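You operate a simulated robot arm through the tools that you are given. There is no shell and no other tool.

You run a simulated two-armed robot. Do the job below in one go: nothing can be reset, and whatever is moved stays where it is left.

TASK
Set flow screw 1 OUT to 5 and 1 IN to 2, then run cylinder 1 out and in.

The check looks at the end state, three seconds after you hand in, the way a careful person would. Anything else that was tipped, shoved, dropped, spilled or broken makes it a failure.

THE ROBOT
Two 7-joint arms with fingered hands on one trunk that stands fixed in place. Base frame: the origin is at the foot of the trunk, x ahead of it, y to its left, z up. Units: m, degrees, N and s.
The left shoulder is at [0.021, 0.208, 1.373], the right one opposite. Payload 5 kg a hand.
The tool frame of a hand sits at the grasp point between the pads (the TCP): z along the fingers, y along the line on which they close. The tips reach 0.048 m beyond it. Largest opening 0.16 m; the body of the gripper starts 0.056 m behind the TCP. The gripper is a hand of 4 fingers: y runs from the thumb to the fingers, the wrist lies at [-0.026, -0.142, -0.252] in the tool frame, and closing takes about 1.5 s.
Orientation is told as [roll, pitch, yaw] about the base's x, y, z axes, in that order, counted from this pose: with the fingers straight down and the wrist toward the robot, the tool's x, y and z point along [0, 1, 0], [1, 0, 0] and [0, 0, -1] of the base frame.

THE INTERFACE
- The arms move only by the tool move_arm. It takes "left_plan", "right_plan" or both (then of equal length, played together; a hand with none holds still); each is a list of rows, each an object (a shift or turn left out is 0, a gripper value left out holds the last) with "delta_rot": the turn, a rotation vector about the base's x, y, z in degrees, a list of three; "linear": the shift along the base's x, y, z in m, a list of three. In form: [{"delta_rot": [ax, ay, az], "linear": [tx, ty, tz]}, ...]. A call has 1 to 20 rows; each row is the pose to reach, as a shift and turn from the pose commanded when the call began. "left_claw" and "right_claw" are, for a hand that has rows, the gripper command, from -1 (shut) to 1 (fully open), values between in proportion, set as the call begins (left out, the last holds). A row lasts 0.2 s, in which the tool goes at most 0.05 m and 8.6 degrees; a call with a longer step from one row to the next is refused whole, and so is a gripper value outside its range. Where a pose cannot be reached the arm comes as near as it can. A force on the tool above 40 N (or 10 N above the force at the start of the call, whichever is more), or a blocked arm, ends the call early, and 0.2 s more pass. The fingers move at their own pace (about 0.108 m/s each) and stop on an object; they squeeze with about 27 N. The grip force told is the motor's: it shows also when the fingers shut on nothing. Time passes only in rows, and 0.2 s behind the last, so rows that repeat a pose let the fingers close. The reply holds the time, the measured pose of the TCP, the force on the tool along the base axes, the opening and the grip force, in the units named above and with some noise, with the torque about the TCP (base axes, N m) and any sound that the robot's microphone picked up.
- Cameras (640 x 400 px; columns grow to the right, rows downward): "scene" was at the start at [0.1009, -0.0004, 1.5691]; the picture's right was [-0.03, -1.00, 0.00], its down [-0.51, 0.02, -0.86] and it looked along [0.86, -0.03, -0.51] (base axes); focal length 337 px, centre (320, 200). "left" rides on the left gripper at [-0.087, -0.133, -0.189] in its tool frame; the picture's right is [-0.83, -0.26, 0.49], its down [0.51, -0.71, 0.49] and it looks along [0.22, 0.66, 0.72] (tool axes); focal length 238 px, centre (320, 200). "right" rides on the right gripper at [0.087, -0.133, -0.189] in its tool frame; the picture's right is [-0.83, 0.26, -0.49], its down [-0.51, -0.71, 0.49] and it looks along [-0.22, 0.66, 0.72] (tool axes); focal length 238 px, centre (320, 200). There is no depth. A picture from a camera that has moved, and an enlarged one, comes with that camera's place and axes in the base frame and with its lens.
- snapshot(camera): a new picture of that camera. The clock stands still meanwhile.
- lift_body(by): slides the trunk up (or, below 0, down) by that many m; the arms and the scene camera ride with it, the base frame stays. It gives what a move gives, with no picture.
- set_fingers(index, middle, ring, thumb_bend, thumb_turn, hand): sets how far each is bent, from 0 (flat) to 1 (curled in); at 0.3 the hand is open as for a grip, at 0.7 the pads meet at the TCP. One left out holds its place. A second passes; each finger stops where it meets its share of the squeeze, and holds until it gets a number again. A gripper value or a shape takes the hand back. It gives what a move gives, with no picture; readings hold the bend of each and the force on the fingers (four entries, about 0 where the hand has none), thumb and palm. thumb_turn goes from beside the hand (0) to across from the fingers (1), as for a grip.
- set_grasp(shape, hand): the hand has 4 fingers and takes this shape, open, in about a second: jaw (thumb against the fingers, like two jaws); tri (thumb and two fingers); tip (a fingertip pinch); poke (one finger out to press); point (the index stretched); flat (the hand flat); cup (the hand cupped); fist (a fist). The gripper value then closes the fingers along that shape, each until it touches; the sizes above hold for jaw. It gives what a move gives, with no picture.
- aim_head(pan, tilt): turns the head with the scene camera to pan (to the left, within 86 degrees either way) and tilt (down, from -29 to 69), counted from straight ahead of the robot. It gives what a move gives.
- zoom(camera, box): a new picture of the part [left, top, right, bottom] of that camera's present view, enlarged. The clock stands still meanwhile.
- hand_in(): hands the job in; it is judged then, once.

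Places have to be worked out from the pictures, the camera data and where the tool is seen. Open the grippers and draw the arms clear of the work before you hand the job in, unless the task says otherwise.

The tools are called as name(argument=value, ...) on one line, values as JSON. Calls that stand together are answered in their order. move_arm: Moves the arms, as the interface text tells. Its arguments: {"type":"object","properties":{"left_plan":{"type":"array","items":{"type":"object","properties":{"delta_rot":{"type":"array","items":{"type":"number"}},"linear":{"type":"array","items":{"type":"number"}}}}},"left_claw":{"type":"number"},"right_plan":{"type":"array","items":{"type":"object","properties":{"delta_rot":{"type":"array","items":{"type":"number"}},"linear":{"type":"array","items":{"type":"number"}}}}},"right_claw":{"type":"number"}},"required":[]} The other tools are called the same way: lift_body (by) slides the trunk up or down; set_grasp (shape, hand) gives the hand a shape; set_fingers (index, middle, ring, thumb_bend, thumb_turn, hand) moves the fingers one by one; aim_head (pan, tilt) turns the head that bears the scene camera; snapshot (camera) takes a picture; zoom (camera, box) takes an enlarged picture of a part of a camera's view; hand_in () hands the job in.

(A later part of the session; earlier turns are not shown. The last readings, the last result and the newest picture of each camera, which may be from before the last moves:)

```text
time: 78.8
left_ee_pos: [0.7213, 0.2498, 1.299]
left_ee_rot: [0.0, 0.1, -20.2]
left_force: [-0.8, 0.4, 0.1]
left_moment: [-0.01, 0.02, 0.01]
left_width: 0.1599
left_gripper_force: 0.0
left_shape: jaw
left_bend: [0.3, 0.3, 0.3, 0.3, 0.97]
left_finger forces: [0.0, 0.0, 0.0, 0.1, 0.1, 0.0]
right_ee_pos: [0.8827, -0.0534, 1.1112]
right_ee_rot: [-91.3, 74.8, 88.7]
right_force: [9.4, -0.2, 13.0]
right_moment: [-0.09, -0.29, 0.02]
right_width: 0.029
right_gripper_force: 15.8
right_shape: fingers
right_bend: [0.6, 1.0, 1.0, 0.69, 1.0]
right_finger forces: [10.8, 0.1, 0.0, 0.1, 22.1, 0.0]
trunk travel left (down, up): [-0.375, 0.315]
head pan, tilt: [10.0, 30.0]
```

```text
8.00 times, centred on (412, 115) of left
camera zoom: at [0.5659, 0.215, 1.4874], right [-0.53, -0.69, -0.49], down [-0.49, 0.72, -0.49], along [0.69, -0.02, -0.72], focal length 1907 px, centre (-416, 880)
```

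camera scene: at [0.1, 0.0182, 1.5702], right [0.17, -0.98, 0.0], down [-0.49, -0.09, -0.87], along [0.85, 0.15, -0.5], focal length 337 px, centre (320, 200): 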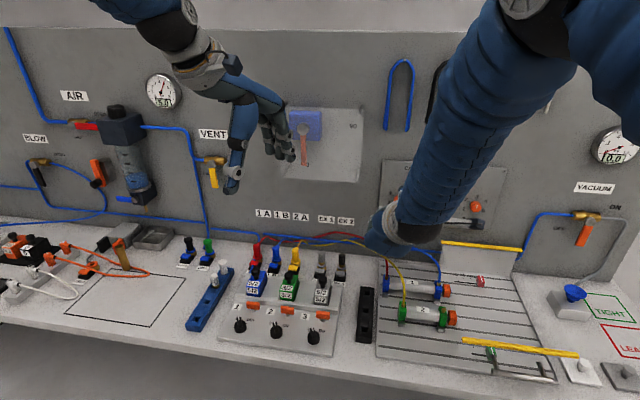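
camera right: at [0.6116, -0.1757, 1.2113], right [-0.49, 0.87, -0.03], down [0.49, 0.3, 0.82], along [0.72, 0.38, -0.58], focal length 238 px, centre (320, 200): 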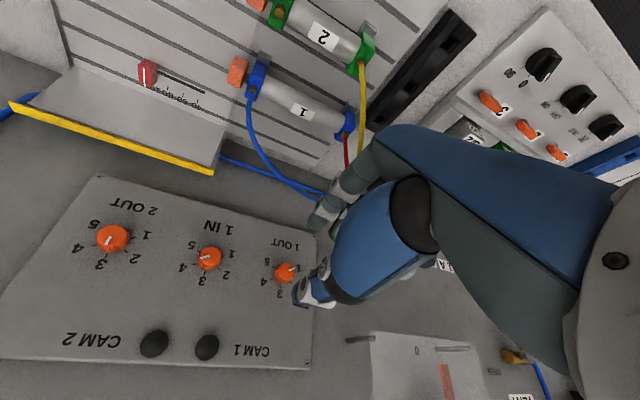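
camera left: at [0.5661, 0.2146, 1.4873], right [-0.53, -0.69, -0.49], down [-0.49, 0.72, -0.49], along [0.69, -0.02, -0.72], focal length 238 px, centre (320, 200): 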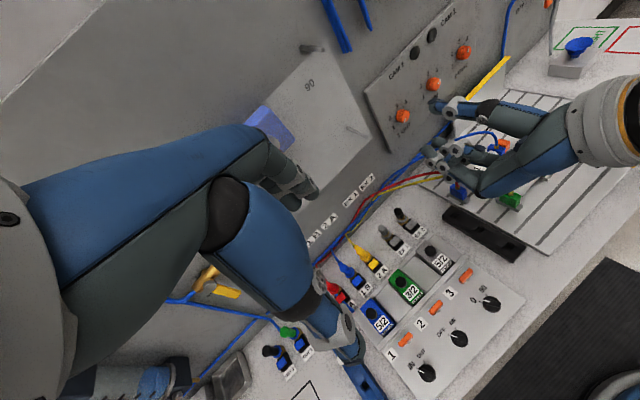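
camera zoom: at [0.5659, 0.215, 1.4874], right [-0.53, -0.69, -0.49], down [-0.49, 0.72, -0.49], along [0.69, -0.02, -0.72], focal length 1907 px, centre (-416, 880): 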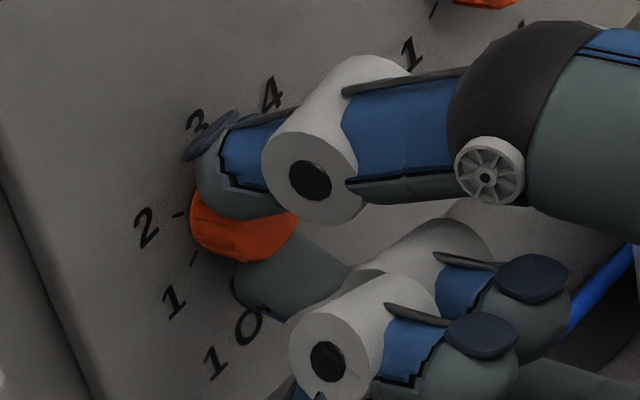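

Closing nudged the mark back a few degrees, to about +25°. I'll turn about 92° on this stroke and then measure.

move_arm(right_plan=[{"linear": [0, -0.0003, 0.0009], "delta_rot": [8, 0, 0]}, {"linear": [0, -0.0008, 0.0018], "delta_rot": [16, 0, 0]}, {"linear": [0, -0.0013, 0.0026], "delta_rot": [24, 0, 0]}, {"linear": [0, -0.002, 0.0033], "delta_rot": [32, 0, 0]}, {"linear": [0, -0.0028, 0.004], "delta_rot": [40, 0, 0]}, {"linear": [0, -0.0036, 0.0045], "delta_rot": [48, 0, 0]}, {"linear": [0, -0.0045, 0.0048], "delta_rot": [56, 0, 0]}, {"linear": [0, -0.0054, 0.0051], "delta_rot": [64, 0, 0]}, {"linear": [0, -0.0064, 0.0052], "delta_rot": [72, 0, 0]}, {"linear": [0, -0.0074, 0.0052], "delta_rot": [80, 0, 0]}, {"linear": [0, -0.0084, 0.0051], "delta_rot": [88, 0, 0]}, {"linear": [0, -0.0088, 0.0049], "delta_rot": [92, 0, 0]}, {"linear": [0, -0.0088, 0.0049], "delta_rot": [92, 0, 0]}])

zoom(camera="right", box=[270, 200, 350, 270])

zoom(camera="left", box=[380, 90, 444, 140])

```text
time: 81.6
left_ee_pos: [0.7199, 0.2487, 1.2996]
left_ee_rot: [0.0, 0.1, -20.1]
left_force: [0.4, 0.4, -0.6]
left_moment: [0.0, -0.01, 0.03]
left_width: 0.1602
left_gripper_force: 0.0
left_shape: jaw
left_bend: [0.3, 0.3, 0.3, 0.3, 0.97]
left_finger forces: [0.0, 0.0, 0.0, 0.0, 0.1, 0.0]
right_ee_pos: [0.8803, -0.0626, 1.113]
right_ee_rot: [-89.9, -17.2, 89.8]
right_force: [-2.5, -17.2, 3.0]
right_moment: [-0.13, -0.14, -0.71]
right_width: 0.0266
right_gripper_force: 14.8
right_shape: fingers
right_bend: [0.63, 1.0, 1.0, 0.69, 1.0]
right_finger forces: [6.5, 0.0, 0.1, 0.0, 22.7, 0.0]
trunk travel left (down, up): [-0.375, 0.315]
head pan, tilt: [10.0, 30.0]
```

```text
5.71 times, centred on (310, 235) of right
camera zoom: at [0.6914, -0.1632, 0.9905], right [-0.49, 0.0, 0.87], down [0.49, -0.83, 0.27], along [0.72, 0.56, 0.4], focal length 1362 px, centre (377, 0)
```

zoom: 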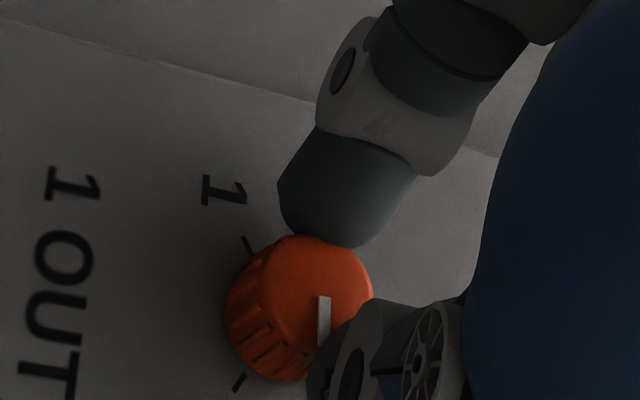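

```text
8.00 times, centred on (412, 115) of left
camera zoom: at [0.5655, 0.2131, 1.4876], right [-0.53, -0.69, -0.49], down [-0.49, 0.72, -0.49], along [0.69, -0.02, -0.72], focal length 1907 px, centre (-416, 880)
```

zoom: 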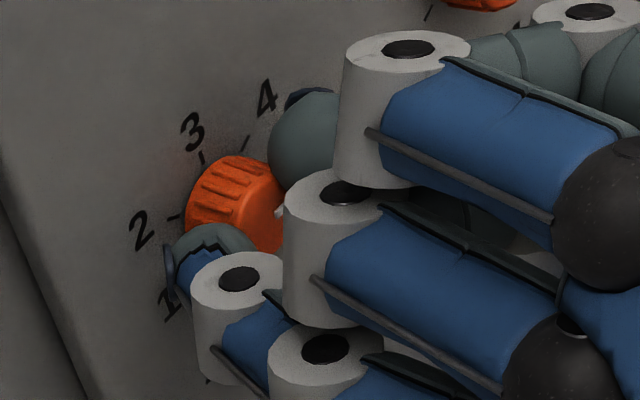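

The mark reads about +90° (4.5), so the fingers slipped some 20° on that stroke and about 30° remain. I'll release, back off, twist back 50° and measure again before regripping a little deeper.

set_fingers(hand="right", index=0.54, thumb_bend=0.54)

move_arm(right_plan=[{"linear": [-0.015, 0, 0]}, {"linear": [-0.03, 0, 0]}, {"linear": [-0.03, 0.001, 0], "delta_rot": [-8, 0, 0]}, {"linear": [-0.03, 0.002, 0], "delta_rot": [-16, 0, 0]}, {"linear": [-0.03, 0.003, 0], "delta_rot": [-24, 0, 0]}, {"linear": [-0.03, 0.004, 0], "delta_rot": [-32, 0, 0]}, {"linear": [-0.03, 0.005, -0.0004], "delta_rot": [-40, 0, 0]}, {"linear": [-0.03, 0.0058, -0.0008], "delta_rot": [-48, 0, 0]}, {"linear": [-0.03, 0.0066, -0.0014], "delta_rot": [-56, 0, 0]}, {"linear": [-0.03, 0.0072, -0.002], "delta_rot": [-62, 0, 0]}, {"linear": [-0.03, 0.0072, -0.002], "delta_rot": [-62, 0, 0]}])

zoom(camera="right", box=[270, 210, 350, 280])

zoom(camera="left", box=[394, 104, 426, 126])

```text
time: 82.6
left_ee_pos: [0.7196, 0.2492, 1.2996]
left_ee_rot: [-0.1, 0.1, -20.1]
left_force: [0.2, -0.8, -0.3]
left_moment: [0.05, -0.03, -0.01]
left_width: 0.16
left_gripper_force: 0.0
left_shape: jaw
left_bend: [0.3, 0.3, 0.3, 0.3, 0.97]
left_finger forces: [0.0, 0.0, 0.0, 0.0, 0.1, 0.0]
right_ee_pos: [0.8818, -0.0609, 1.1144]
right_ee_rot: [-90.0, -17.1, 89.7]
right_force: [0.0, -0.1, 0.0]
right_moment: [0.0, 0.04, 0.02]
right_width: 0.0745
right_gripper_force: 0.1
right_shape: fingers
right_bend: [0.54, 1.0, 1.0, 0.54, 1.0]
right_finger forces: [0.0, 0.1, 0.1, 0.1, 0.1, 0.0]
trunk travel left (down, up): [-0.375, 0.315]
head pan, tilt: [10.0, 30.0]
```

```text
time: 85.0
left_ee_pos: [0.7198, 0.2492, 1.2994]
left_ee_rot: [0.0, 0.1, -20.2]
left_force: [-0.2, 1.0, 0.2]
left_moment: [0.0, 0.03, 0.02]
left_width: 0.16
left_gripper_force: 0.0
left_shape: jaw
left_bend: [0.3, 0.3, 0.3, 0.3, 0.97]
left_finger forces: [0.0, 0.1, 0.0, 0.0, 0.1, 0.0]
right_ee_pos: [0.853, -0.056, 1.1107]
right_ee_rot: [-90.1, 45.0, 89.8]
right_force: [0.8, -0.1, -0.6]
right_moment: [0.01, 0.0, 0.02]
right_width: 0.0746
right_gripper_force: 0.1
right_shape: fingers
right_bend: [0.54, 1.0, 1.0, 0.54, 1.0]
right_finger forces: [0.1, 0.1, 0.1, 0.0, 0.1, 0.0]
trunk travel left (down, up): [-0.375, 0.315]
head pan, tilt: [10.0, 30.0]
```

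```text
5.71 times, centred on (310, 245) of right
camera zoom: at [0.6633, -0.2105, 1.1431], right [-0.49, 0.77, 0.41], down [0.49, -0.14, 0.86], along [0.72, 0.62, -0.31], focal length 1362 px, centre (377, -57)
```

zoom: 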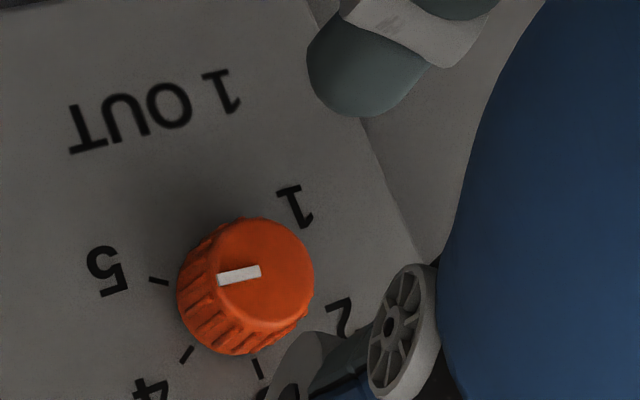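

```text
16.00 times, centred on (410, 115) of left
camera zoom: at [0.5663, 0.2146, 1.4872], right [-0.53, -0.69, -0.49], down [-0.49, 0.72, -0.49], along [0.69, -0.02, -0.72], focal length 3814 px, centre (-1120, 1560)
```

zoom: 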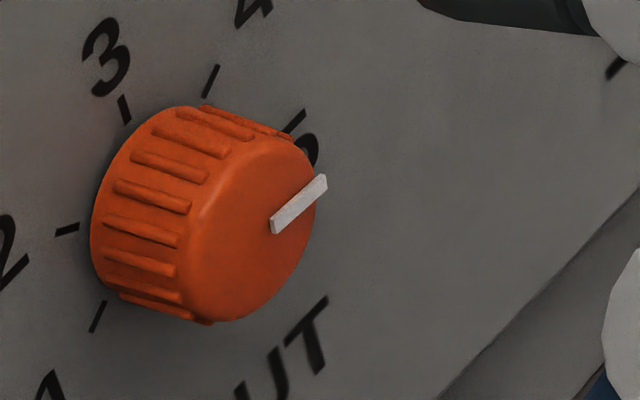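

Two views give about 95–100° (value roughly 4.6). I'll regrip slightly deeper here and turn about 30° more.

move_arm(right_plan=[{"linear": [0.012, 0, 0.0]}, {"linear": [0.022, 0, 0.0]}, {"linear": [0.031, 0, 0.0]}, {"linear": [0.031, 0, 0.0]}])

set_fingers(hand="right", index=0.8, thumb_bend=0.8)

zoom(camera="right", box=[270, 210, 350, 280])

zoom(camera="left", box=[380, 90, 444, 140])

```text
time: 86.0
left_ee_pos: [0.7194, 0.2489, 1.2998]
left_ee_rot: [0.1, 0.1, -20.0]
left_force: [0.6, -0.2, -0.2]
left_moment: [0.0, 0.08, 0.02]
left_width: 0.1602
left_gripper_force: 0.0
left_shape: jaw
left_bend: [0.3, 0.3, 0.3, 0.3, 0.97]
left_finger forces: [0.1, 0.1, 0.0, 0.0, 0.0, 0.0]
right_ee_pos: [0.8832, -0.0557, 1.1112]
right_ee_rot: [-90.2, 45.0, 89.8]
right_force: [-6.3, -0.1, 1.3]
right_moment: [0.0, 0.21, 0.1]
right_width: 0.0738
right_gripper_force: 2.9
right_shape: fingers
right_bend: [0.54, 1.0, 1.0, 0.54, 1.0]
right_finger forces: [5.5, 0.1, 0.0, 0.0, 0.0, 0.1]
trunk travel left (down, up): [-0.375, 0.315]
head pan, tilt: [10.0, 30.0]
```

```text
time: 87.0
left_ee_pos: [0.7203, 0.2498, 1.2993]
left_ee_rot: [0.1, 0.1, -20.2]
left_force: [-0.7, -0.6, 0.6]
left_moment: [0.01, 0.0, 0.0]
left_width: 0.1599
left_gripper_force: 0.0
left_shape: jaw
left_bend: [0.3, 0.3, 0.3, 0.3, 0.97]
left_finger forces: [0.0, 0.0, 0.0, 0.0, 0.0, 0.1]
right_ee_pos: [0.8854, -0.0573, 1.1147]
right_ee_rot: [-90.4, 44.9, 89.5]
right_force: [6.9, -6.8, 13.3]
right_moment: [-0.08, -0.35, -0.09]
right_width: 0.0287
right_gripper_force: 16.9
right_shape: fingers
right_bend: [0.61, 1.0, 1.0, 0.69, 1.0]
right_finger forces: [10.8, 0.0, 0.0, 0.0, 22.9, 0.0]
trunk travel left (down, up): [-0.375, 0.315]
head pan, tilt: [10.0, 30.0]
```

```text
5.71 times, centred on (310, 245) of right
camera zoom: at [0.6955, -0.2119, 1.1443], right [-0.49, 0.77, 0.41], down [0.49, -0.15, 0.86], along [0.73, 0.62, -0.3], focal length 1362 px, centre (377, -57)
```

zoom: 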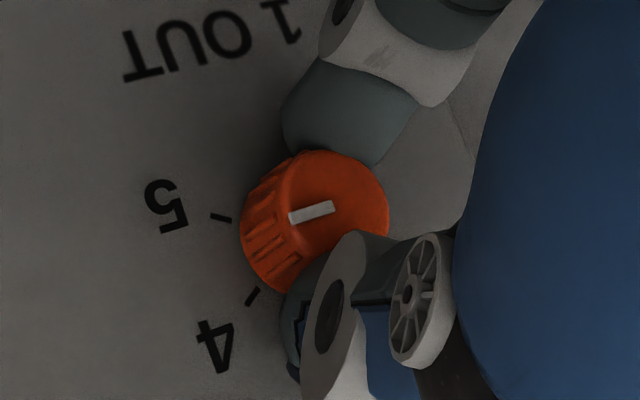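

```text
8.00 times, centred on (412, 115) of left
camera zoom: at [0.5659, 0.2142, 1.4876], right [-0.53, -0.69, -0.49], down [-0.49, 0.72, -0.49], along [0.69, -0.02, -0.72], focal length 1907 px, centre (-416, 880)
```

zoom: 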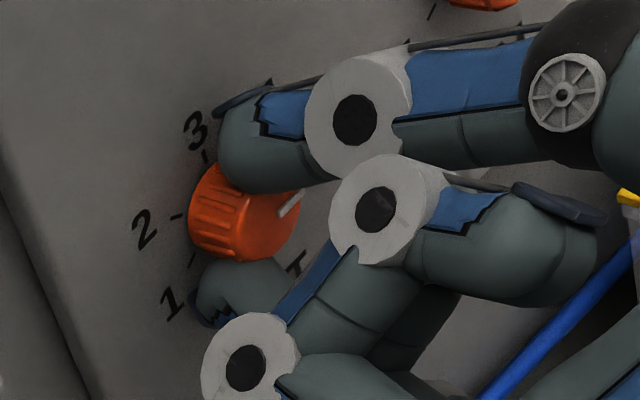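

Closing rotated the mark back to about 90° again, and it springs forward a few degrees on release. I'll turn 28° to finish near 118–120° and check before releasing.

move_arm(right_plan=[{"linear": [0, -0.0008, 0.0006], "delta_rot": [8, 0, 0]}, {"linear": [0, -0.0016, 0.0011], "delta_rot": [16, 0, 0]}, {"linear": [0, -0.0025, 0.0016], "delta_rot": [24, 0, 0]}, {"linear": [0, -0.0029, 0.0017], "delta_rot": [28, 0, 0]}, {"linear": [0, -0.0029, 0.0017], "delta_rot": [28, 0, 0]}])

zoom(camera="right", box=[270, 210, 350, 280])

zoom(camera="left", box=[380, 90, 444, 140])

```text
time: 88.2
left_ee_pos: [0.7204, 0.2494, 1.2993]
left_ee_rot: [0.0, 0.1, -20.1]
left_force: [-0.9, 0.0, 0.6]
left_moment: [0.01, 0.01, 0.01]
left_width: 0.1599
left_gripper_force: 0.1
left_shape: jaw
left_bend: [0.3, 0.3, 0.3, 0.3, 0.97]
left_finger forces: [0.0, 0.1, 0.0, 0.0, 0.0, 0.0]
right_ee_pos: [0.8841, -0.0599, 1.1138]
right_ee_rot: [-90.2, 16.8, 89.9]
right_force: [10.9, -18.7, 9.5]
right_moment: [-0.18, -0.35, -0.56]
right_width: 0.0287
right_gripper_force: 16.7
right_shape: fingers
right_bend: [0.62, 1.0, 1.0, 0.69, 1.0]
right_finger forces: [7.1, 0.1, 0.0, 0.0, 26.2, 0.0]
trunk travel left (down, up): [-0.375, 0.315]
head pan, tilt: [10.0, 30.0]
```

```text
5.71 times, centred on (310, 245) of right
camera zoom: at [0.695, -0.2109, 1.0677], right [-0.49, 0.49, 0.72], down [0.49, -0.53, 0.69], along [0.73, 0.69, 0.02], focal length 1362 px, centre (377, -57)
```

zoom: 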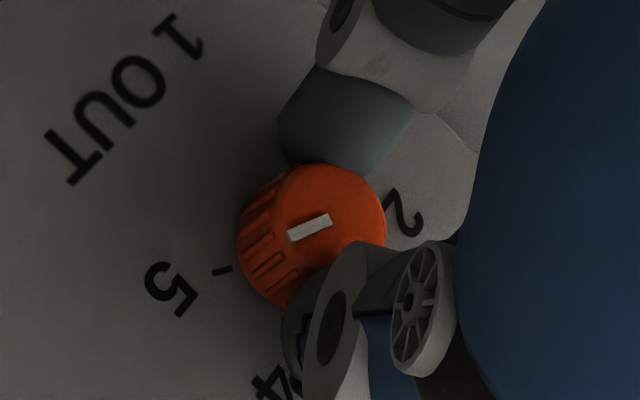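

```text
8.00 times, centred on (412, 115) of left
camera zoom: at [0.5664, 0.2133, 1.4874], right [-0.53, -0.69, -0.49], down [-0.49, 0.72, -0.49], along [0.69, -0.02, -0.72], focal length 1907 px, centre (-416, 880)
```

zoom: 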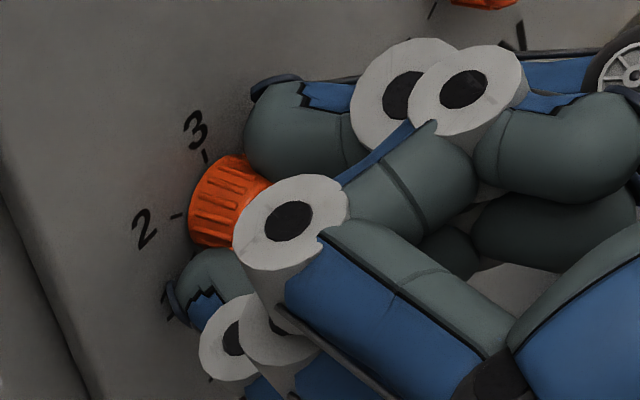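

The mark is now at about 115° while gripped, and release adds several degrees, so it should settle at 5. I'll release, back off and measure.

set_fingers(hand="right", index=0.54, thumb_bend=0.54)

move_arm(right_plan=[{"linear": [-0.015, 0, 0]}, {"linear": [-0.04, 0, 0]}, {"linear": [-0.08, 0, 0]}, {"linear": [-0.08, 0, 0], "delta_rot": [-8, 0, 0]}, {"linear": [-0.08, 0, 0], "delta_rot": [-16, 0, 0]}, {"linear": [-0.08, 0, 0], "delta_rot": [-24, 0, 0]}, {"linear": [-0.08, 0, 0], "delta_rot": [-32, 0, 0]}, {"linear": [-0.08, 0, 0], "delta_rot": [-40, 0, 0]}, {"linear": [-0.08, 0, 0], "delta_rot": [-48, 0, 0]}, {"linear": [-0.08, 0, 0], "delta_rot": [-56, 0, 0]}, {"linear": [-0.08, 0, 0], "delta_rot": [-56, 0, 0]}])

zoom(camera="left", box=[394, 104, 426, 126])

snapshot(camera="right")

```text
time: 89.2
left_ee_pos: [0.7198, 0.2501, 1.3006]
left_ee_rot: [0.0, 0.1, -20.1]
left_force: [1.0, -0.3, 0.3]
left_moment: [0.08, -0.01, -0.01]
left_width: 0.1601
left_gripper_force: 0.1
left_shape: jaw
left_bend: [0.3, 0.3, 0.3, 0.3, 0.97]
left_finger forces: [0.1, 0.1, 0.0, 0.0, 0.1, 0.0]
right_ee_pos: [0.8838, -0.0565, 1.1128]
right_ee_rot: [-90.1, 16.8, 90.0]
right_force: [-1.4, 0.5, 0.0]
right_moment: [0.04, 0.04, 0.15]
right_width: 0.0754
right_gripper_force: 0.8
right_shape: fingers
right_bend: [0.54, 1.0, 1.0, 0.54, 1.0]
right_finger forces: [1.9, 0.0, 0.0, 0.1, 0.0, 0.0]
trunk travel left (down, up): [-0.375, 0.315]
head pan, tilt: [10.0, 30.0]
```

```text
time: 91.6
left_ee_pos: [0.7217, 0.2505, 1.2995]
left_ee_rot: [0.0, 0.1, -20.1]
left_force: [0.3, -0.5, 0.4]
left_moment: [0.06, 0.04, -0.01]
left_width: 0.1601
left_gripper_force: 0.1
left_shape: jaw
left_bend: [0.3, 0.3, 0.3, 0.3, 0.97]
left_finger forces: [0.0, 0.0, 0.0, 0.1, 0.1, 0.1]
right_ee_pos: [0.8023, -0.0578, 1.1146]
right_ee_rot: [-90.3, 73.0, 89.6]
right_force: [0.9, -0.5, -1.6]
right_moment: [0.0, 0.02, 0.03]
right_width: 0.0746
right_gripper_force: 0.1
right_shape: fingers
right_bend: [0.54, 1.0, 1.0, 0.54, 1.0]
right_finger forces: [0.0, 0.0, 0.0, 0.0, 0.0, 0.0]
trunk travel left (down, up): [-0.375, 0.315]
head pan, tilt: [10.0, 30.0]
```

```text
16.00 times, centred on (410, 115) of left
camera zoom: at [0.5661, 0.2146, 1.4873], right [-0.53, -0.69, -0.49], down [-0.49, 0.72, -0.49], along [0.69, -0.02, -0.72], focal length 3814 px, centre (-1120, 1560)
```

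zoom: 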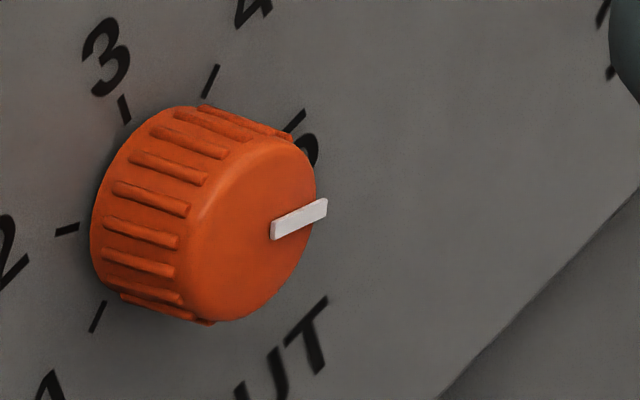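

```text
taken
camera right: at [0.6141, -0.1802, 1.2134], right [-0.49, 0.87, 0.0], down [0.49, 0.28, 0.83], along [0.72, 0.4, -0.56], focal length 238 px, centre (320, 200)
```

right: 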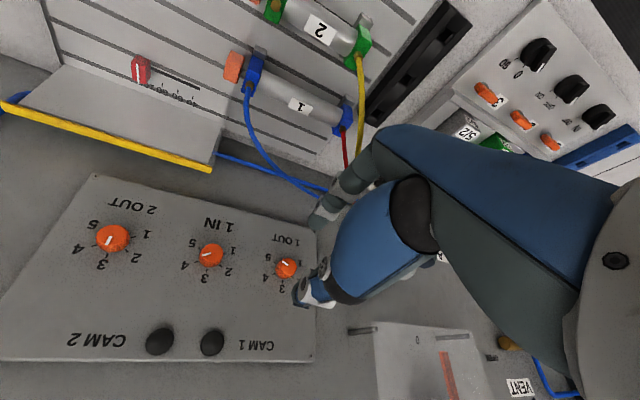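

The left view gives about 115–116°. I'll cross-check with the right camera's close-up.

zoom(camera="right", box=[260, 245, 310, 290])

zoom(camera="right", box=[185, 230, 240, 280])

zoom(camera="left", box=[418, 68, 450, 98])

```text
8.89 times, centred on (285, 268) of right
camera zoom: at [0.6141, -0.1802, 1.2134], right [-0.49, 0.87, 0.0], down [0.49, 0.28, 0.83], along [0.72, 0.4, -0.56], focal length 2119 px, centre (631, -400)
```

zoom: 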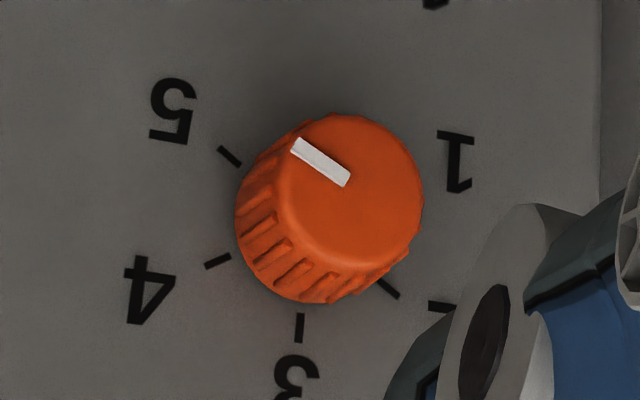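

```text
8.00 times, centred on (212, 255) of right
camera zoom: at [0.6141, -0.1802, 1.2134], right [-0.49, 0.87, 0.0], down [0.49, 0.28, 0.83], along [0.72, 0.4, -0.56], focal length 1907 px, centre (1180, -240)
```

zoom: 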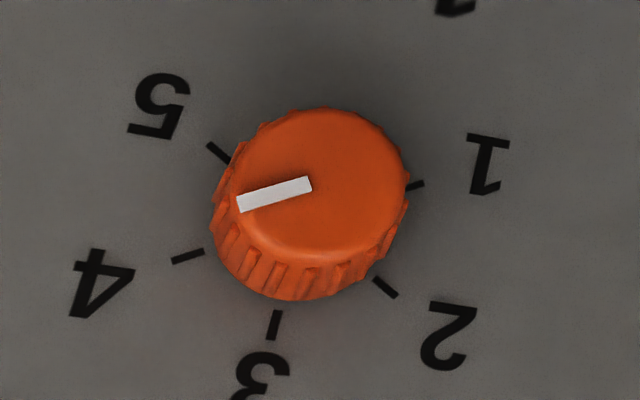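

```text
13.33 times, centred on (434, 83) of left
camera zoom: at [0.5661, 0.2146, 1.4873], right [-0.53, -0.69, -0.49], down [-0.49, 0.72, -0.49], along [0.69, -0.02, -0.72], focal length 3178 px, centre (-1200, 1760)
```

zoom: 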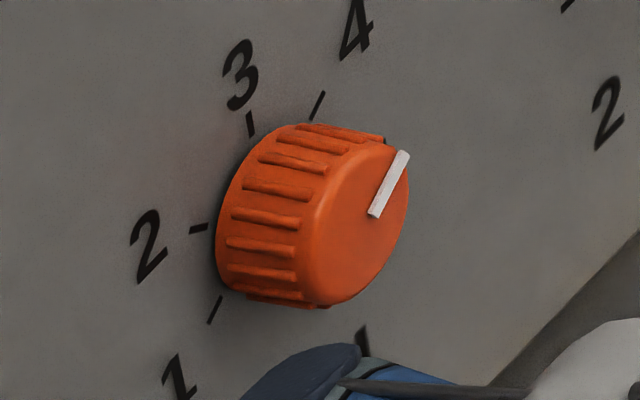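

The mark is at roughly 113–116°, i.e. about 4.9. I'd like it closer, so I'll make one more small correction: regrip at a fresh angle, see where the mark sits in the grip, then turn by exactly the remainder.

move_arm(right_plan=[{"linear": [0.02, 0.0003, -0.001], "delta_rot": [8.3, 0, 0]}, {"linear": [0.04, 0.0006, -0.002], "delta_rot": [16.6, 0, 0]}, {"linear": [0.05, 0.0009, -0.0029], "delta_rot": [24.9, 0, 0]}, {"linear": [0.06, 0.0011, -0.0029], "delta_rot": [33, 0, 0]}, {"linear": [0.07, 0.0011, -0.0029], "delta_rot": [33, 0, 0]}, {"linear": [0.079, 0.0011, -0.0029], "delta_rot": [33, 0, 0]}, {"linear": [0.079, 0.0011, -0.0029], "delta_rot": [33, 0, 0]}])

set_fingers(hand="right", index=0.8, thumb_bend=0.8)

zoom(camera="right", box=[270, 210, 350, 280])

```text
time: 93.2
left_ee_pos: [0.7196, 0.2503, 1.2992]
left_ee_rot: [0.0, 0.1, -20.1]
left_force: [-0.1, 0.5, -0.2]
left_moment: [0.01, -0.01, 0.01]
left_width: 0.1604
left_gripper_force: 0.0
left_shape: jaw
left_bend: [0.3, 0.3, 0.3, 0.3, 0.97]
left_finger forces: [0.0, 0.1, 0.1, 0.0, 0.0, 0.0]
right_ee_pos: [0.8823, -0.0562, 1.1096]
right_ee_rot: [-90.1, 39.9, 89.9]
right_force: [-0.1, -0.5, 0.5]
right_moment: [-0.01, 0.02, -0.04]
right_width: 0.075
right_gripper_force: 0.0
right_shape: fingers
right_bend: [0.54, 1.0, 1.0, 0.54, 1.0]
right_finger forces: [0.0, 0.1, 0.0, 0.0, 0.0, 0.0]
trunk travel left (down, up): [-0.375, 0.315]
head pan, tilt: [10.0, 30.0]
```

```text
time: 94.2
left_ee_pos: [0.721, 0.249, 1.2997]
left_ee_rot: [-0.1, 0.1, -20.1]
left_force: [0.3, 0.1, 0.1]
left_moment: [-0.04, 0.03, -0.04]
left_width: 0.1601
left_gripper_force: 0.0
left_shape: jaw
left_bend: [0.3, 0.3, 0.3, 0.3, 0.97]
left_finger forces: [0.0, 0.0, 0.0, 0.0, 0.0, 0.0]
right_ee_pos: [0.8844, -0.058, 1.1125]
right_ee_rot: [-90.3, 39.8, 89.7]
right_force: [10.8, -7.9, 10.8]
right_moment: [-0.07, -0.23, -0.1]
right_width: 0.029
right_gripper_force: 16.7
right_shape: fingers
right_bend: [0.61, 1.0, 1.0, 0.68, 1.0]
right_finger forces: [10.8, 0.0, 0.0, 0.0, 22.6, 0.1]
trunk travel left (down, up): [-0.375, 0.315]
head pan, tilt: [10.0, 30.0]
```

```text
5.71 times, centred on (310, 245) of right
camera zoom: at [0.6944, -0.2149, 1.1287], right [-0.49, 0.74, 0.47], down [0.49, -0.22, 0.85], along [0.73, 0.64, -0.25], focal length 1362 px, centre (377, -57)
```

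zoom: 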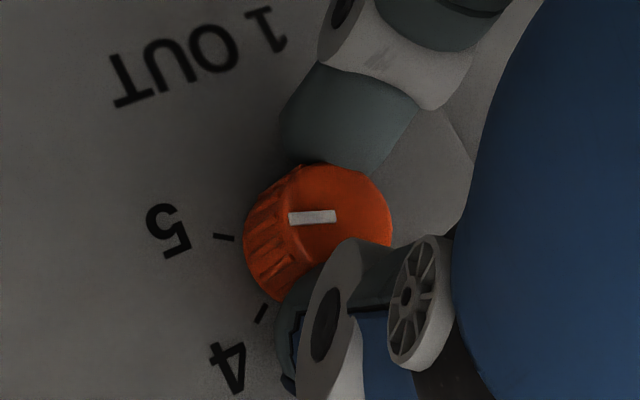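

In the grip the mark reads about 107°, 13° short. I'll turn 15° to allow for the slight slip.

move_arm(right_plan=[{"linear": [0, -0.0003, 0.0002], "delta_rot": [4, 0, 0]}, {"linear": [0, -0.0006, 0.0004], "delta_rot": [8, 0, 0]}, {"linear": [0, -0.0009, 0.0006], "delta_rot": [12, 0, 0]}, {"linear": [0, -0.0011, 0.0007], "delta_rot": [15, 0, 0]}, {"linear": [0, -0.0011, 0.0007], "delta_rot": [15, 0, 0]}])

zoom(camera="right", box=[270, 210, 350, 280])

```text
time: 95.4
left_ee_pos: [0.7208, 0.2495, 1.3001]
left_ee_rot: [0.0, 0.0, -20.1]
left_force: [0.3, -0.2, 0.7]
left_moment: [-0.02, 0.04, 0.02]
left_width: 0.1601
left_gripper_force: 0.2
left_shape: jaw
left_bend: [0.3, 0.3, 0.3, 0.3, 0.97]
left_finger forces: [0.0, 0.0, 0.1, 0.0, 0.1, 0.1]
right_ee_pos: [0.8836, -0.0594, 1.1107]
right_ee_rot: [-90.0, 24.9, 89.8]
right_force: [13.2, -10.6, 10.9]
right_moment: [-0.06, -0.34, -0.29]
right_width: 0.0293
right_gripper_force: 17.1
right_shape: fingers
right_bend: [0.61, 1.0, 1.0, 0.68, 1.0]
right_finger forces: [9.3, 0.0, 0.1, 0.1, 24.0, 0.1]
trunk travel left (down, up): [-0.375, 0.315]
head pan, tilt: [10.0, 30.0]
```

```text
5.71 times, centred on (310, 245) of right
camera zoom: at [0.6944, -0.2161, 1.0873], right [-0.49, 0.59, 0.65], down [0.49, -0.43, 0.76], along [0.73, 0.68, -0.08], focal length 1362 px, centre (377, -57)
```

zoom: 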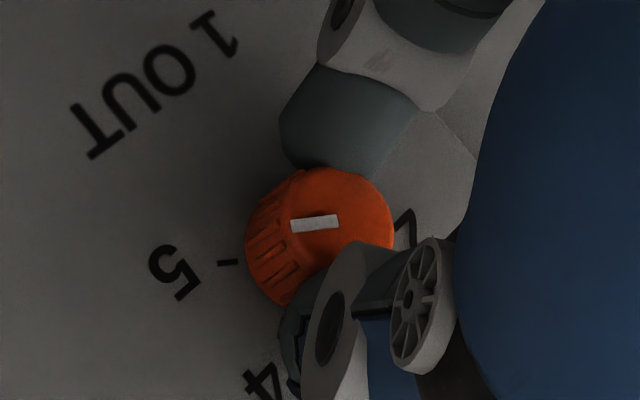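

The mark is now parallel to the 5 tick, at about 119°. I'll release, back off and measure it.

set_fingers(hand="right", index=0.54, thumb_bend=0.54)

move_arm(right_plan=[{"linear": [-0.015, 0, 0]}, {"linear": [-0.04, 0, 0]}, {"linear": [-0.08, 0, 0]}, {"linear": [-0.08, 0, 0], "delta_rot": [-8, 0, 0]}, {"linear": [-0.08, 0, 0], "delta_rot": [-16, 0, 0]}, {"linear": [-0.08, 0, 0], "delta_rot": [-24, 0, 0]}, {"linear": [-0.08, 0, 0], "delta_rot": [-32, 0, 0]}, {"linear": [-0.08, 0, 0], "delta_rot": [-40, 0, 0]}, {"linear": [-0.08, 0, 0], "delta_rot": [-48, 0, 0]}, {"linear": [-0.08, 0, 0], "delta_rot": [-48, 0, 0]}])

zoom(camera="right", box=[260, 245, 310, 290])

zoom(camera="left", box=[394, 104, 426, 126])

```text
time: 96.4
left_ee_pos: [0.721, 0.2501, 1.2997]
left_ee_rot: [0.0, 0.0, -20.1]
left_force: [0.4, 0.1, -0.4]
left_moment: [0.01, 0.01, -0.03]
left_width: 0.1597
left_gripper_force: 0.0
left_shape: jaw
left_bend: [0.3, 0.3, 0.3, 0.3, 0.97]
left_finger forces: [0.0, 0.1, 0.0, 0.0, 0.1, 0.1]
right_ee_pos: [0.8821, -0.0588, 1.1119]
right_ee_rot: [-90.2, 24.9, 89.8]
right_force: [0.1, -1.0, 0.2]
right_moment: [-0.01, 0.0, 0.0]
right_width: 0.0744
right_gripper_force: 0.1
right_shape: fingers
right_bend: [0.54, 1.0, 1.0, 0.54, 1.0]
right_finger forces: [0.0, 0.0, 0.0, 0.0, 0.0, 0.0]
trunk travel left (down, up): [-0.375, 0.315]
head pan, tilt: [10.0, 30.0]
```

```text
time: 98.6
left_ee_pos: [0.7199, 0.2493, 1.2998]
left_ee_rot: [0.0, 0.1, -20.0]
left_force: [0.0, -0.4, 0.3]
left_moment: [-0.02, -0.02, 0.01]
left_width: 0.1599
left_gripper_force: 0.1
left_shape: jaw
left_bend: [0.3, 0.3, 0.3, 0.3, 0.97]
left_finger forces: [0.0, 0.0, 0.1, 0.0, 0.1, 0.0]
right_ee_pos: [0.8023, -0.0578, 1.1125]
right_ee_rot: [-90.4, 73.0, 89.6]
right_force: [0.6, 0.4, 0.5]
right_moment: [0.02, -0.01, 0.0]
right_width: 0.0745
right_gripper_force: 0.1
right_shape: fingers
right_bend: [0.54, 1.0, 1.0, 0.54, 1.0]
right_finger forces: [0.1, 0.0, 0.1, 0.0, 0.1, 0.0]
trunk travel left (down, up): [-0.375, 0.315]
head pan, tilt: [10.0, 30.0]
```

```text
8.89 times, centred on (285, 268) of right
camera zoom: at [0.6131, -0.1794, 1.2116], right [-0.49, 0.87, 0.0], down [0.49, 0.28, 0.83], along [0.72, 0.4, -0.56], focal length 2119 px, centre (631, -400)
```

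zoom: 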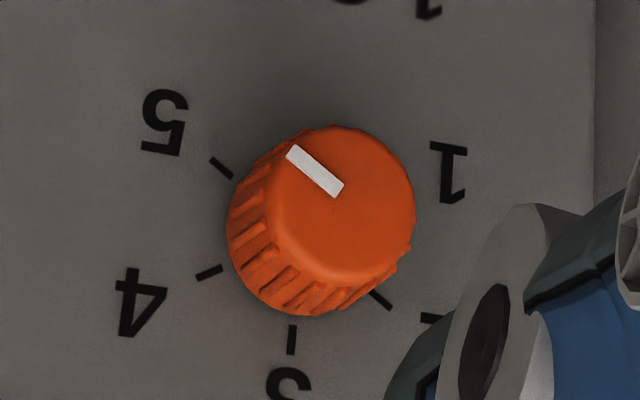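

```text
16.00 times, centred on (410, 115) of left
camera zoom: at [0.566, 0.2146, 1.4873], right [-0.53, -0.69, -0.49], down [-0.49, 0.72, -0.49], along [0.69, -0.02, -0.72], focal length 3814 px, centre (-1120, 1560)
```

zoom: 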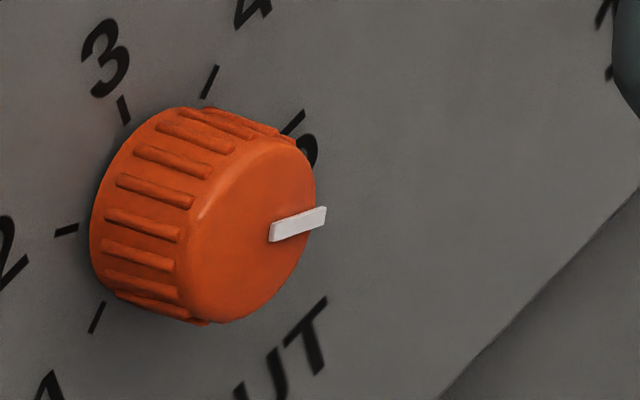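

1 OUT now reads about 117°, i.e. 4.95, in both views, which is as good as 5. Next is 1 IN: from 4 to 2 needs about −122°, so I'll move the hand in front of it at x ≈ 0.80 with twist +5°, ready to turn counterclockwise.

move_arm(right_plan=[{"linear": [0, -0.0102, 0], "delta_rot": [7.8, 0, 0]}, {"linear": [0, -0.0204, 0], "delta_rot": [15.6, 0, 0]}, {"linear": [0, -0.0306, 0], "delta_rot": [23.4, 0, 0]}, {"linear": [0, -0.0408, 0], "delta_rot": [31.2, 0, 0]}, {"linear": [0, -0.051, 0], "delta_rot": [39, 0, 0]}, {"linear": [0, -0.0612, 0], "delta_rot": [46.8, 0, 0]}, {"linear": [0, -0.0714, 0], "delta_rot": [54.6, 0, 0]}, {"linear": [0, -0.0816, 0], "delta_rot": [62.4, 0, 0]}, {"linear": [0, -0.0918, 0], "delta_rot": [70.2, 0, 0]}, {"linear": [0, -0.1022, 0.0005], "delta_rot": [78, 0, 0]}, {"linear": [0, -0.1022, 0.0005], "delta_rot": [78, 0, 0]}])

snapshot(camera="right")

snapshot(camera="left")

```text
time: 101.0
left_ee_pos: [0.7201, 0.2518, 1.2988]
left_ee_rot: [-0.1, 0.1, -20.1]
left_force: [-0.4, 0.4, -0.4]
left_moment: [-0.03, -0.04, 0.0]
left_width: 0.1602
left_gripper_force: 0.1
left_shape: jaw
left_bend: [0.3, 0.3, 0.3, 0.3, 0.97]
left_finger forces: [0.0, 0.0, 0.1, 0.0, 0.0, 0.0]
right_ee_pos: [0.8032, -0.1599, 1.1128]
right_ee_rot: [-90.1, -5.1, 89.8]
right_force: [-0.2, -0.5, -0.7]
right_moment: [-0.03, 0.06, -0.06]
right_width: 0.075
right_gripper_force: 0.2
right_shape: fingers
right_bend: [0.54, 1.0, 1.0, 0.54, 1.0]
right_finger forces: [0.1, 0.0, 0.0, 0.1, 0.1, 0.0]
trunk travel left (down, up): [-0.375, 0.315]
head pan, tilt: [10.0, 30.0]
```

```text
taken
camera right: at [0.6136, -0.2839, 1.0123], right [-0.49, 0.18, 0.85], down [0.49, -0.75, 0.44], along [0.72, 0.63, 0.28], focal length 238 px, centre (320, 200)
```

right: 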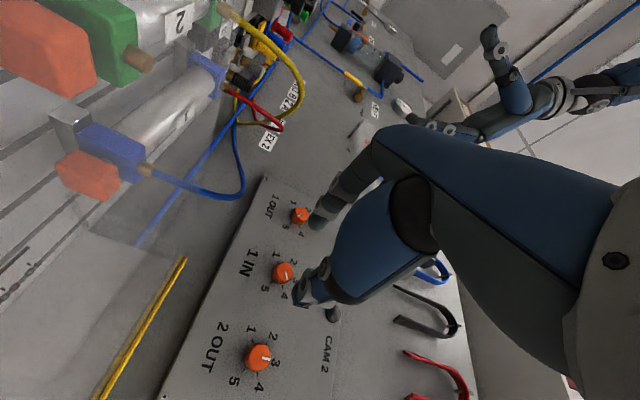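

```text
taken
camera left: at [0.5657, 0.2156, 1.4873], right [-0.53, -0.7, -0.49], down [-0.49, 0.72, -0.49], along [0.69, -0.02, -0.72], focal length 238 px, centre (320, 200)
```

left: 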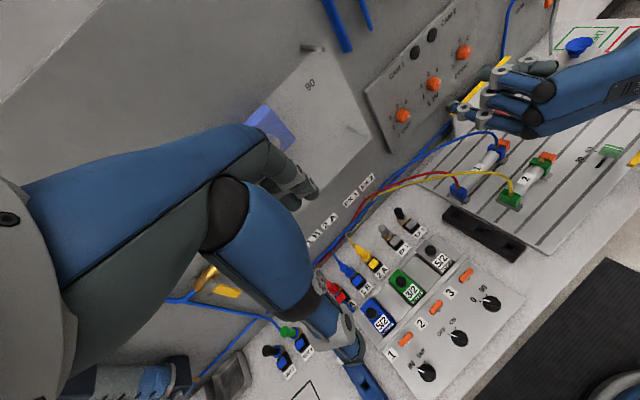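

The 1 IN knob appears exactly where it should be relative to the hand (predicted (285, 272), seen (283, 272)). I'll advance to the grip depth and check before closing.

move_arm(right_plan=[{"linear": [0.02, 0, 0]}, {"linear": [0.04, 0, 0]}, {"linear": [0.055, 0, 0]}, {"linear": [0.068, 0, 0]}, {"linear": [0.079, 0, 0]}, {"linear": [0.079, 0, 0]}])

zoom(camera="right", box=[240, 190, 368, 310])

zoom(camera="left", box=[390, 40, 518, 140])

```text
time: 102.4
left_ee_pos: [0.7195, 0.2487, 1.2991]
left_ee_rot: [0.0, 0.1, -20.1]
left_force: [-0.5, -0.3, 0.1]
left_moment: [0.0, 0.02, 0.01]
left_width: 0.16
left_gripper_force: 0.1
left_shape: jaw
left_bend: [0.3, 0.3, 0.3, 0.3, 0.97]
left_finger forces: [0.1, 0.0, 0.0, 0.1, 0.1, 0.1]
right_ee_pos: [0.8813, -0.1593, 1.1116]
right_ee_rot: [-90.0, -5.1, 89.8]
right_force: [-0.5, -0.3, 0.0]
right_moment: [0.01, 0.01, 0.01]
right_width: 0.0745
right_gripper_force: 0.1
right_shape: fingers
right_bend: [0.54, 1.0, 1.0, 0.54, 1.0]
right_finger forces: [0.0, 0.0, 0.0, 0.0, 0.1, 0.0]
trunk travel left (down, up): [-0.375, 0.315]
head pan, tilt: [10.0, 30.0]
```

```text
3.33 times, centred on (304, 250) of right
camera zoom: at [0.692, -0.2834, 1.0128], right [-0.49, 0.19, 0.85], down [0.49, -0.75, 0.44], along [0.72, 0.63, 0.28], focal length 794 px, centre (373, 33)
```

zoom: 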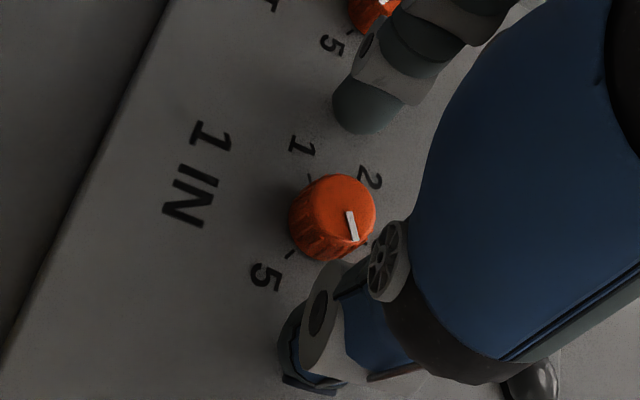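

```text
4.00 times, centred on (454, 90) of left
camera zoom: at [0.5659, 0.215, 1.4873], right [-0.53, -0.69, -0.49], down [-0.49, 0.72, -0.49], along [0.69, -0.02, -0.72], focal length 953 px, centre (-216, 640)
```

zoom: 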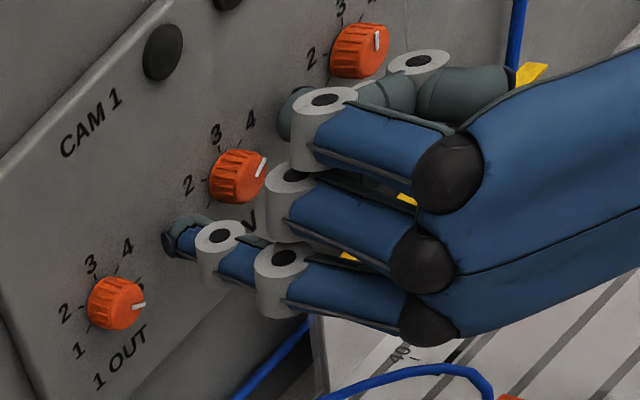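

The fingers straddle 1 IN cleanly, well clear of 1 OUT, whose mark still points at 5. I'll close on 1 IN.

set_fingers(hand="right", index=0.8, thumb_bend=0.8)

zoom(camera="right", box=[270, 210, 350, 280])

```text
time: 103.4
left_ee_pos: [0.7204, 0.2495, 1.3001]
left_ee_rot: [0.0, 0.1, -20.1]
left_force: [0.1, -0.6, -0.1]
left_moment: [0.0, 0.01, -0.02]
left_width: 0.1599
left_gripper_force: 0.1
left_shape: jaw
left_bend: [0.3, 0.3, 0.3, 0.3, 0.97]
left_finger forces: [0.0, 0.1, 0.2, 0.0, 0.0, 0.0]
right_ee_pos: [0.8818, -0.1604, 1.1131]
right_ee_rot: [-89.9, -5.1, 89.8]
right_force: [7.5, -16.1, 2.1]
right_moment: [-0.15, -0.08, -0.45]
right_width: 0.0291
right_gripper_force: 17.2
right_shape: fingers
right_bend: [0.63, 1.0, 1.0, 0.67, 1.0]
right_finger forces: [9.8, 0.0, 0.1, 0.0, 24.1, 0.0]
trunk travel left (down, up): [-0.375, 0.315]
head pan, tilt: [10.0, 30.0]
```

```text
5.71 times, centred on (310, 245) of right
camera zoom: at [0.6929, -0.2851, 1.0126], right [-0.49, 0.19, 0.85], down [0.49, -0.75, 0.44], along [0.73, 0.63, 0.28], focal length 1362 px, centre (377, -57)
```

zoom: 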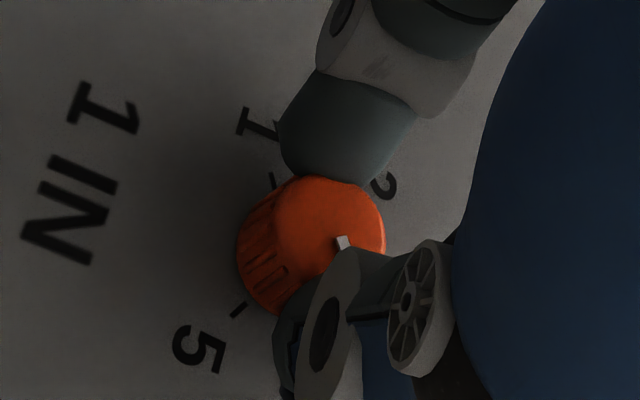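

1 IN is gripped (index 10 N, thumb 24 N). I'll turn it counterclockwise 80° about its axis.

move_arm(right_plan=[{"linear": [0.0005, 0.0007, 0], "delta_rot": [-8, 0, 0]}, {"linear": [0.001, 0.0014, -0.0001], "delta_rot": [-16, 0, 0]}, {"linear": [0.001, 0.0021, -0.0003], "delta_rot": [-24, 0, 0]}, {"linear": [0.001, 0.0027, -0.0005], "delta_rot": [-32, 0, 0]}, {"linear": [0.001, 0.0033, -0.0009], "delta_rot": [-40, 0, 0]}, {"linear": [0.001, 0.0038, -0.0014], "delta_rot": [-48, 0, 0]}, {"linear": [0.001, 0.0043, -0.0019], "delta_rot": [-56, 0, 0]}, {"linear": [0.001, 0.0047, -0.0024], "delta_rot": [-64, 0, 0]}, {"linear": [0.001, 0.005, -0.0031], "delta_rot": [-72, 0, 0]}, {"linear": [0.001, 0.0053, -0.0037], "delta_rot": [-80, 0, 0]}, {"linear": [0.001, 0.0053, -0.0037], "delta_rot": [-80, 0, 0]}])

zoom(camera="right", box=[270, 210, 350, 280])

zoom(camera="left", box=[390, 40, 518, 140])

```text
time: 105.8
left_ee_pos: [0.7195, 0.2512, 1.3002]
left_ee_rot: [0.0, 0.2, -20.1]
left_force: [-0.3, 0.2, -0.1]
left_moment: [0.0, 0.0, -0.02]
left_width: 0.1599
left_gripper_force: 0.0
left_shape: jaw
left_bend: [0.3, 0.3, 0.3, 0.3, 0.97]
left_finger forces: [0.0, 0.0, 0.0, 0.0, 0.1, 0.0]
right_ee_pos: [0.882, -0.1533, 1.1076]
right_ee_rot: [-90.6, 74.9, 89.6]
right_force: [2.1, -0.5, 6.9]
right_moment: [0.0, -0.07, -0.05]
right_width: 0.0288
right_gripper_force: 17.0
right_shape: fingers
right_bend: [0.63, 1.0, 1.0, 0.68, 1.0]
right_finger forces: [14.4, 0.0, 0.1, 0.0, 19.7, 0.0]
trunk travel left (down, up): [-0.375, 0.315]
head pan, tilt: [10.0, 30.0]
```

```text
5.71 times, centred on (310, 245) of right
camera zoom: at [0.6937, -0.2722, 1.2129], right [-0.49, 0.87, -0.03], down [0.49, 0.31, 0.82], along [0.72, 0.38, -0.57], focal length 1362 px, centre (377, -57)
```

zoom: 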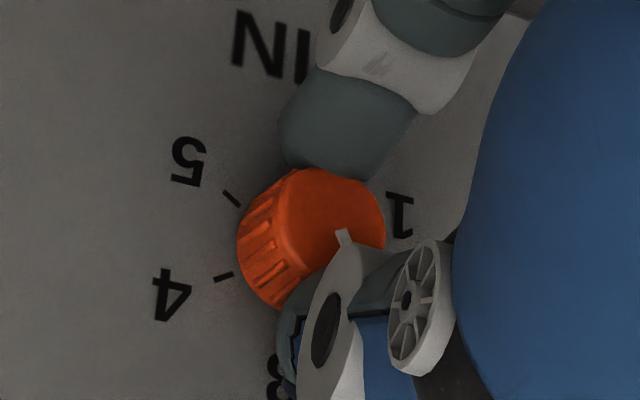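

```text
4.00 times, centred on (454, 90) of left
camera zoom: at [0.5655, 0.2149, 1.4875], right [-0.53, -0.69, -0.49], down [-0.49, 0.72, -0.49], along [0.69, -0.02, -0.72], focal length 953 px, centre (-216, 640)
```

zoom: 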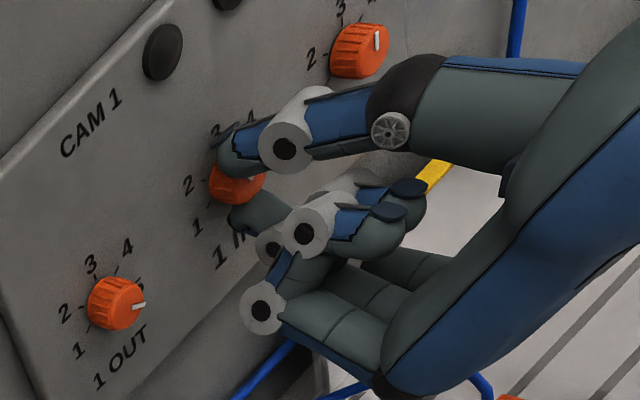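

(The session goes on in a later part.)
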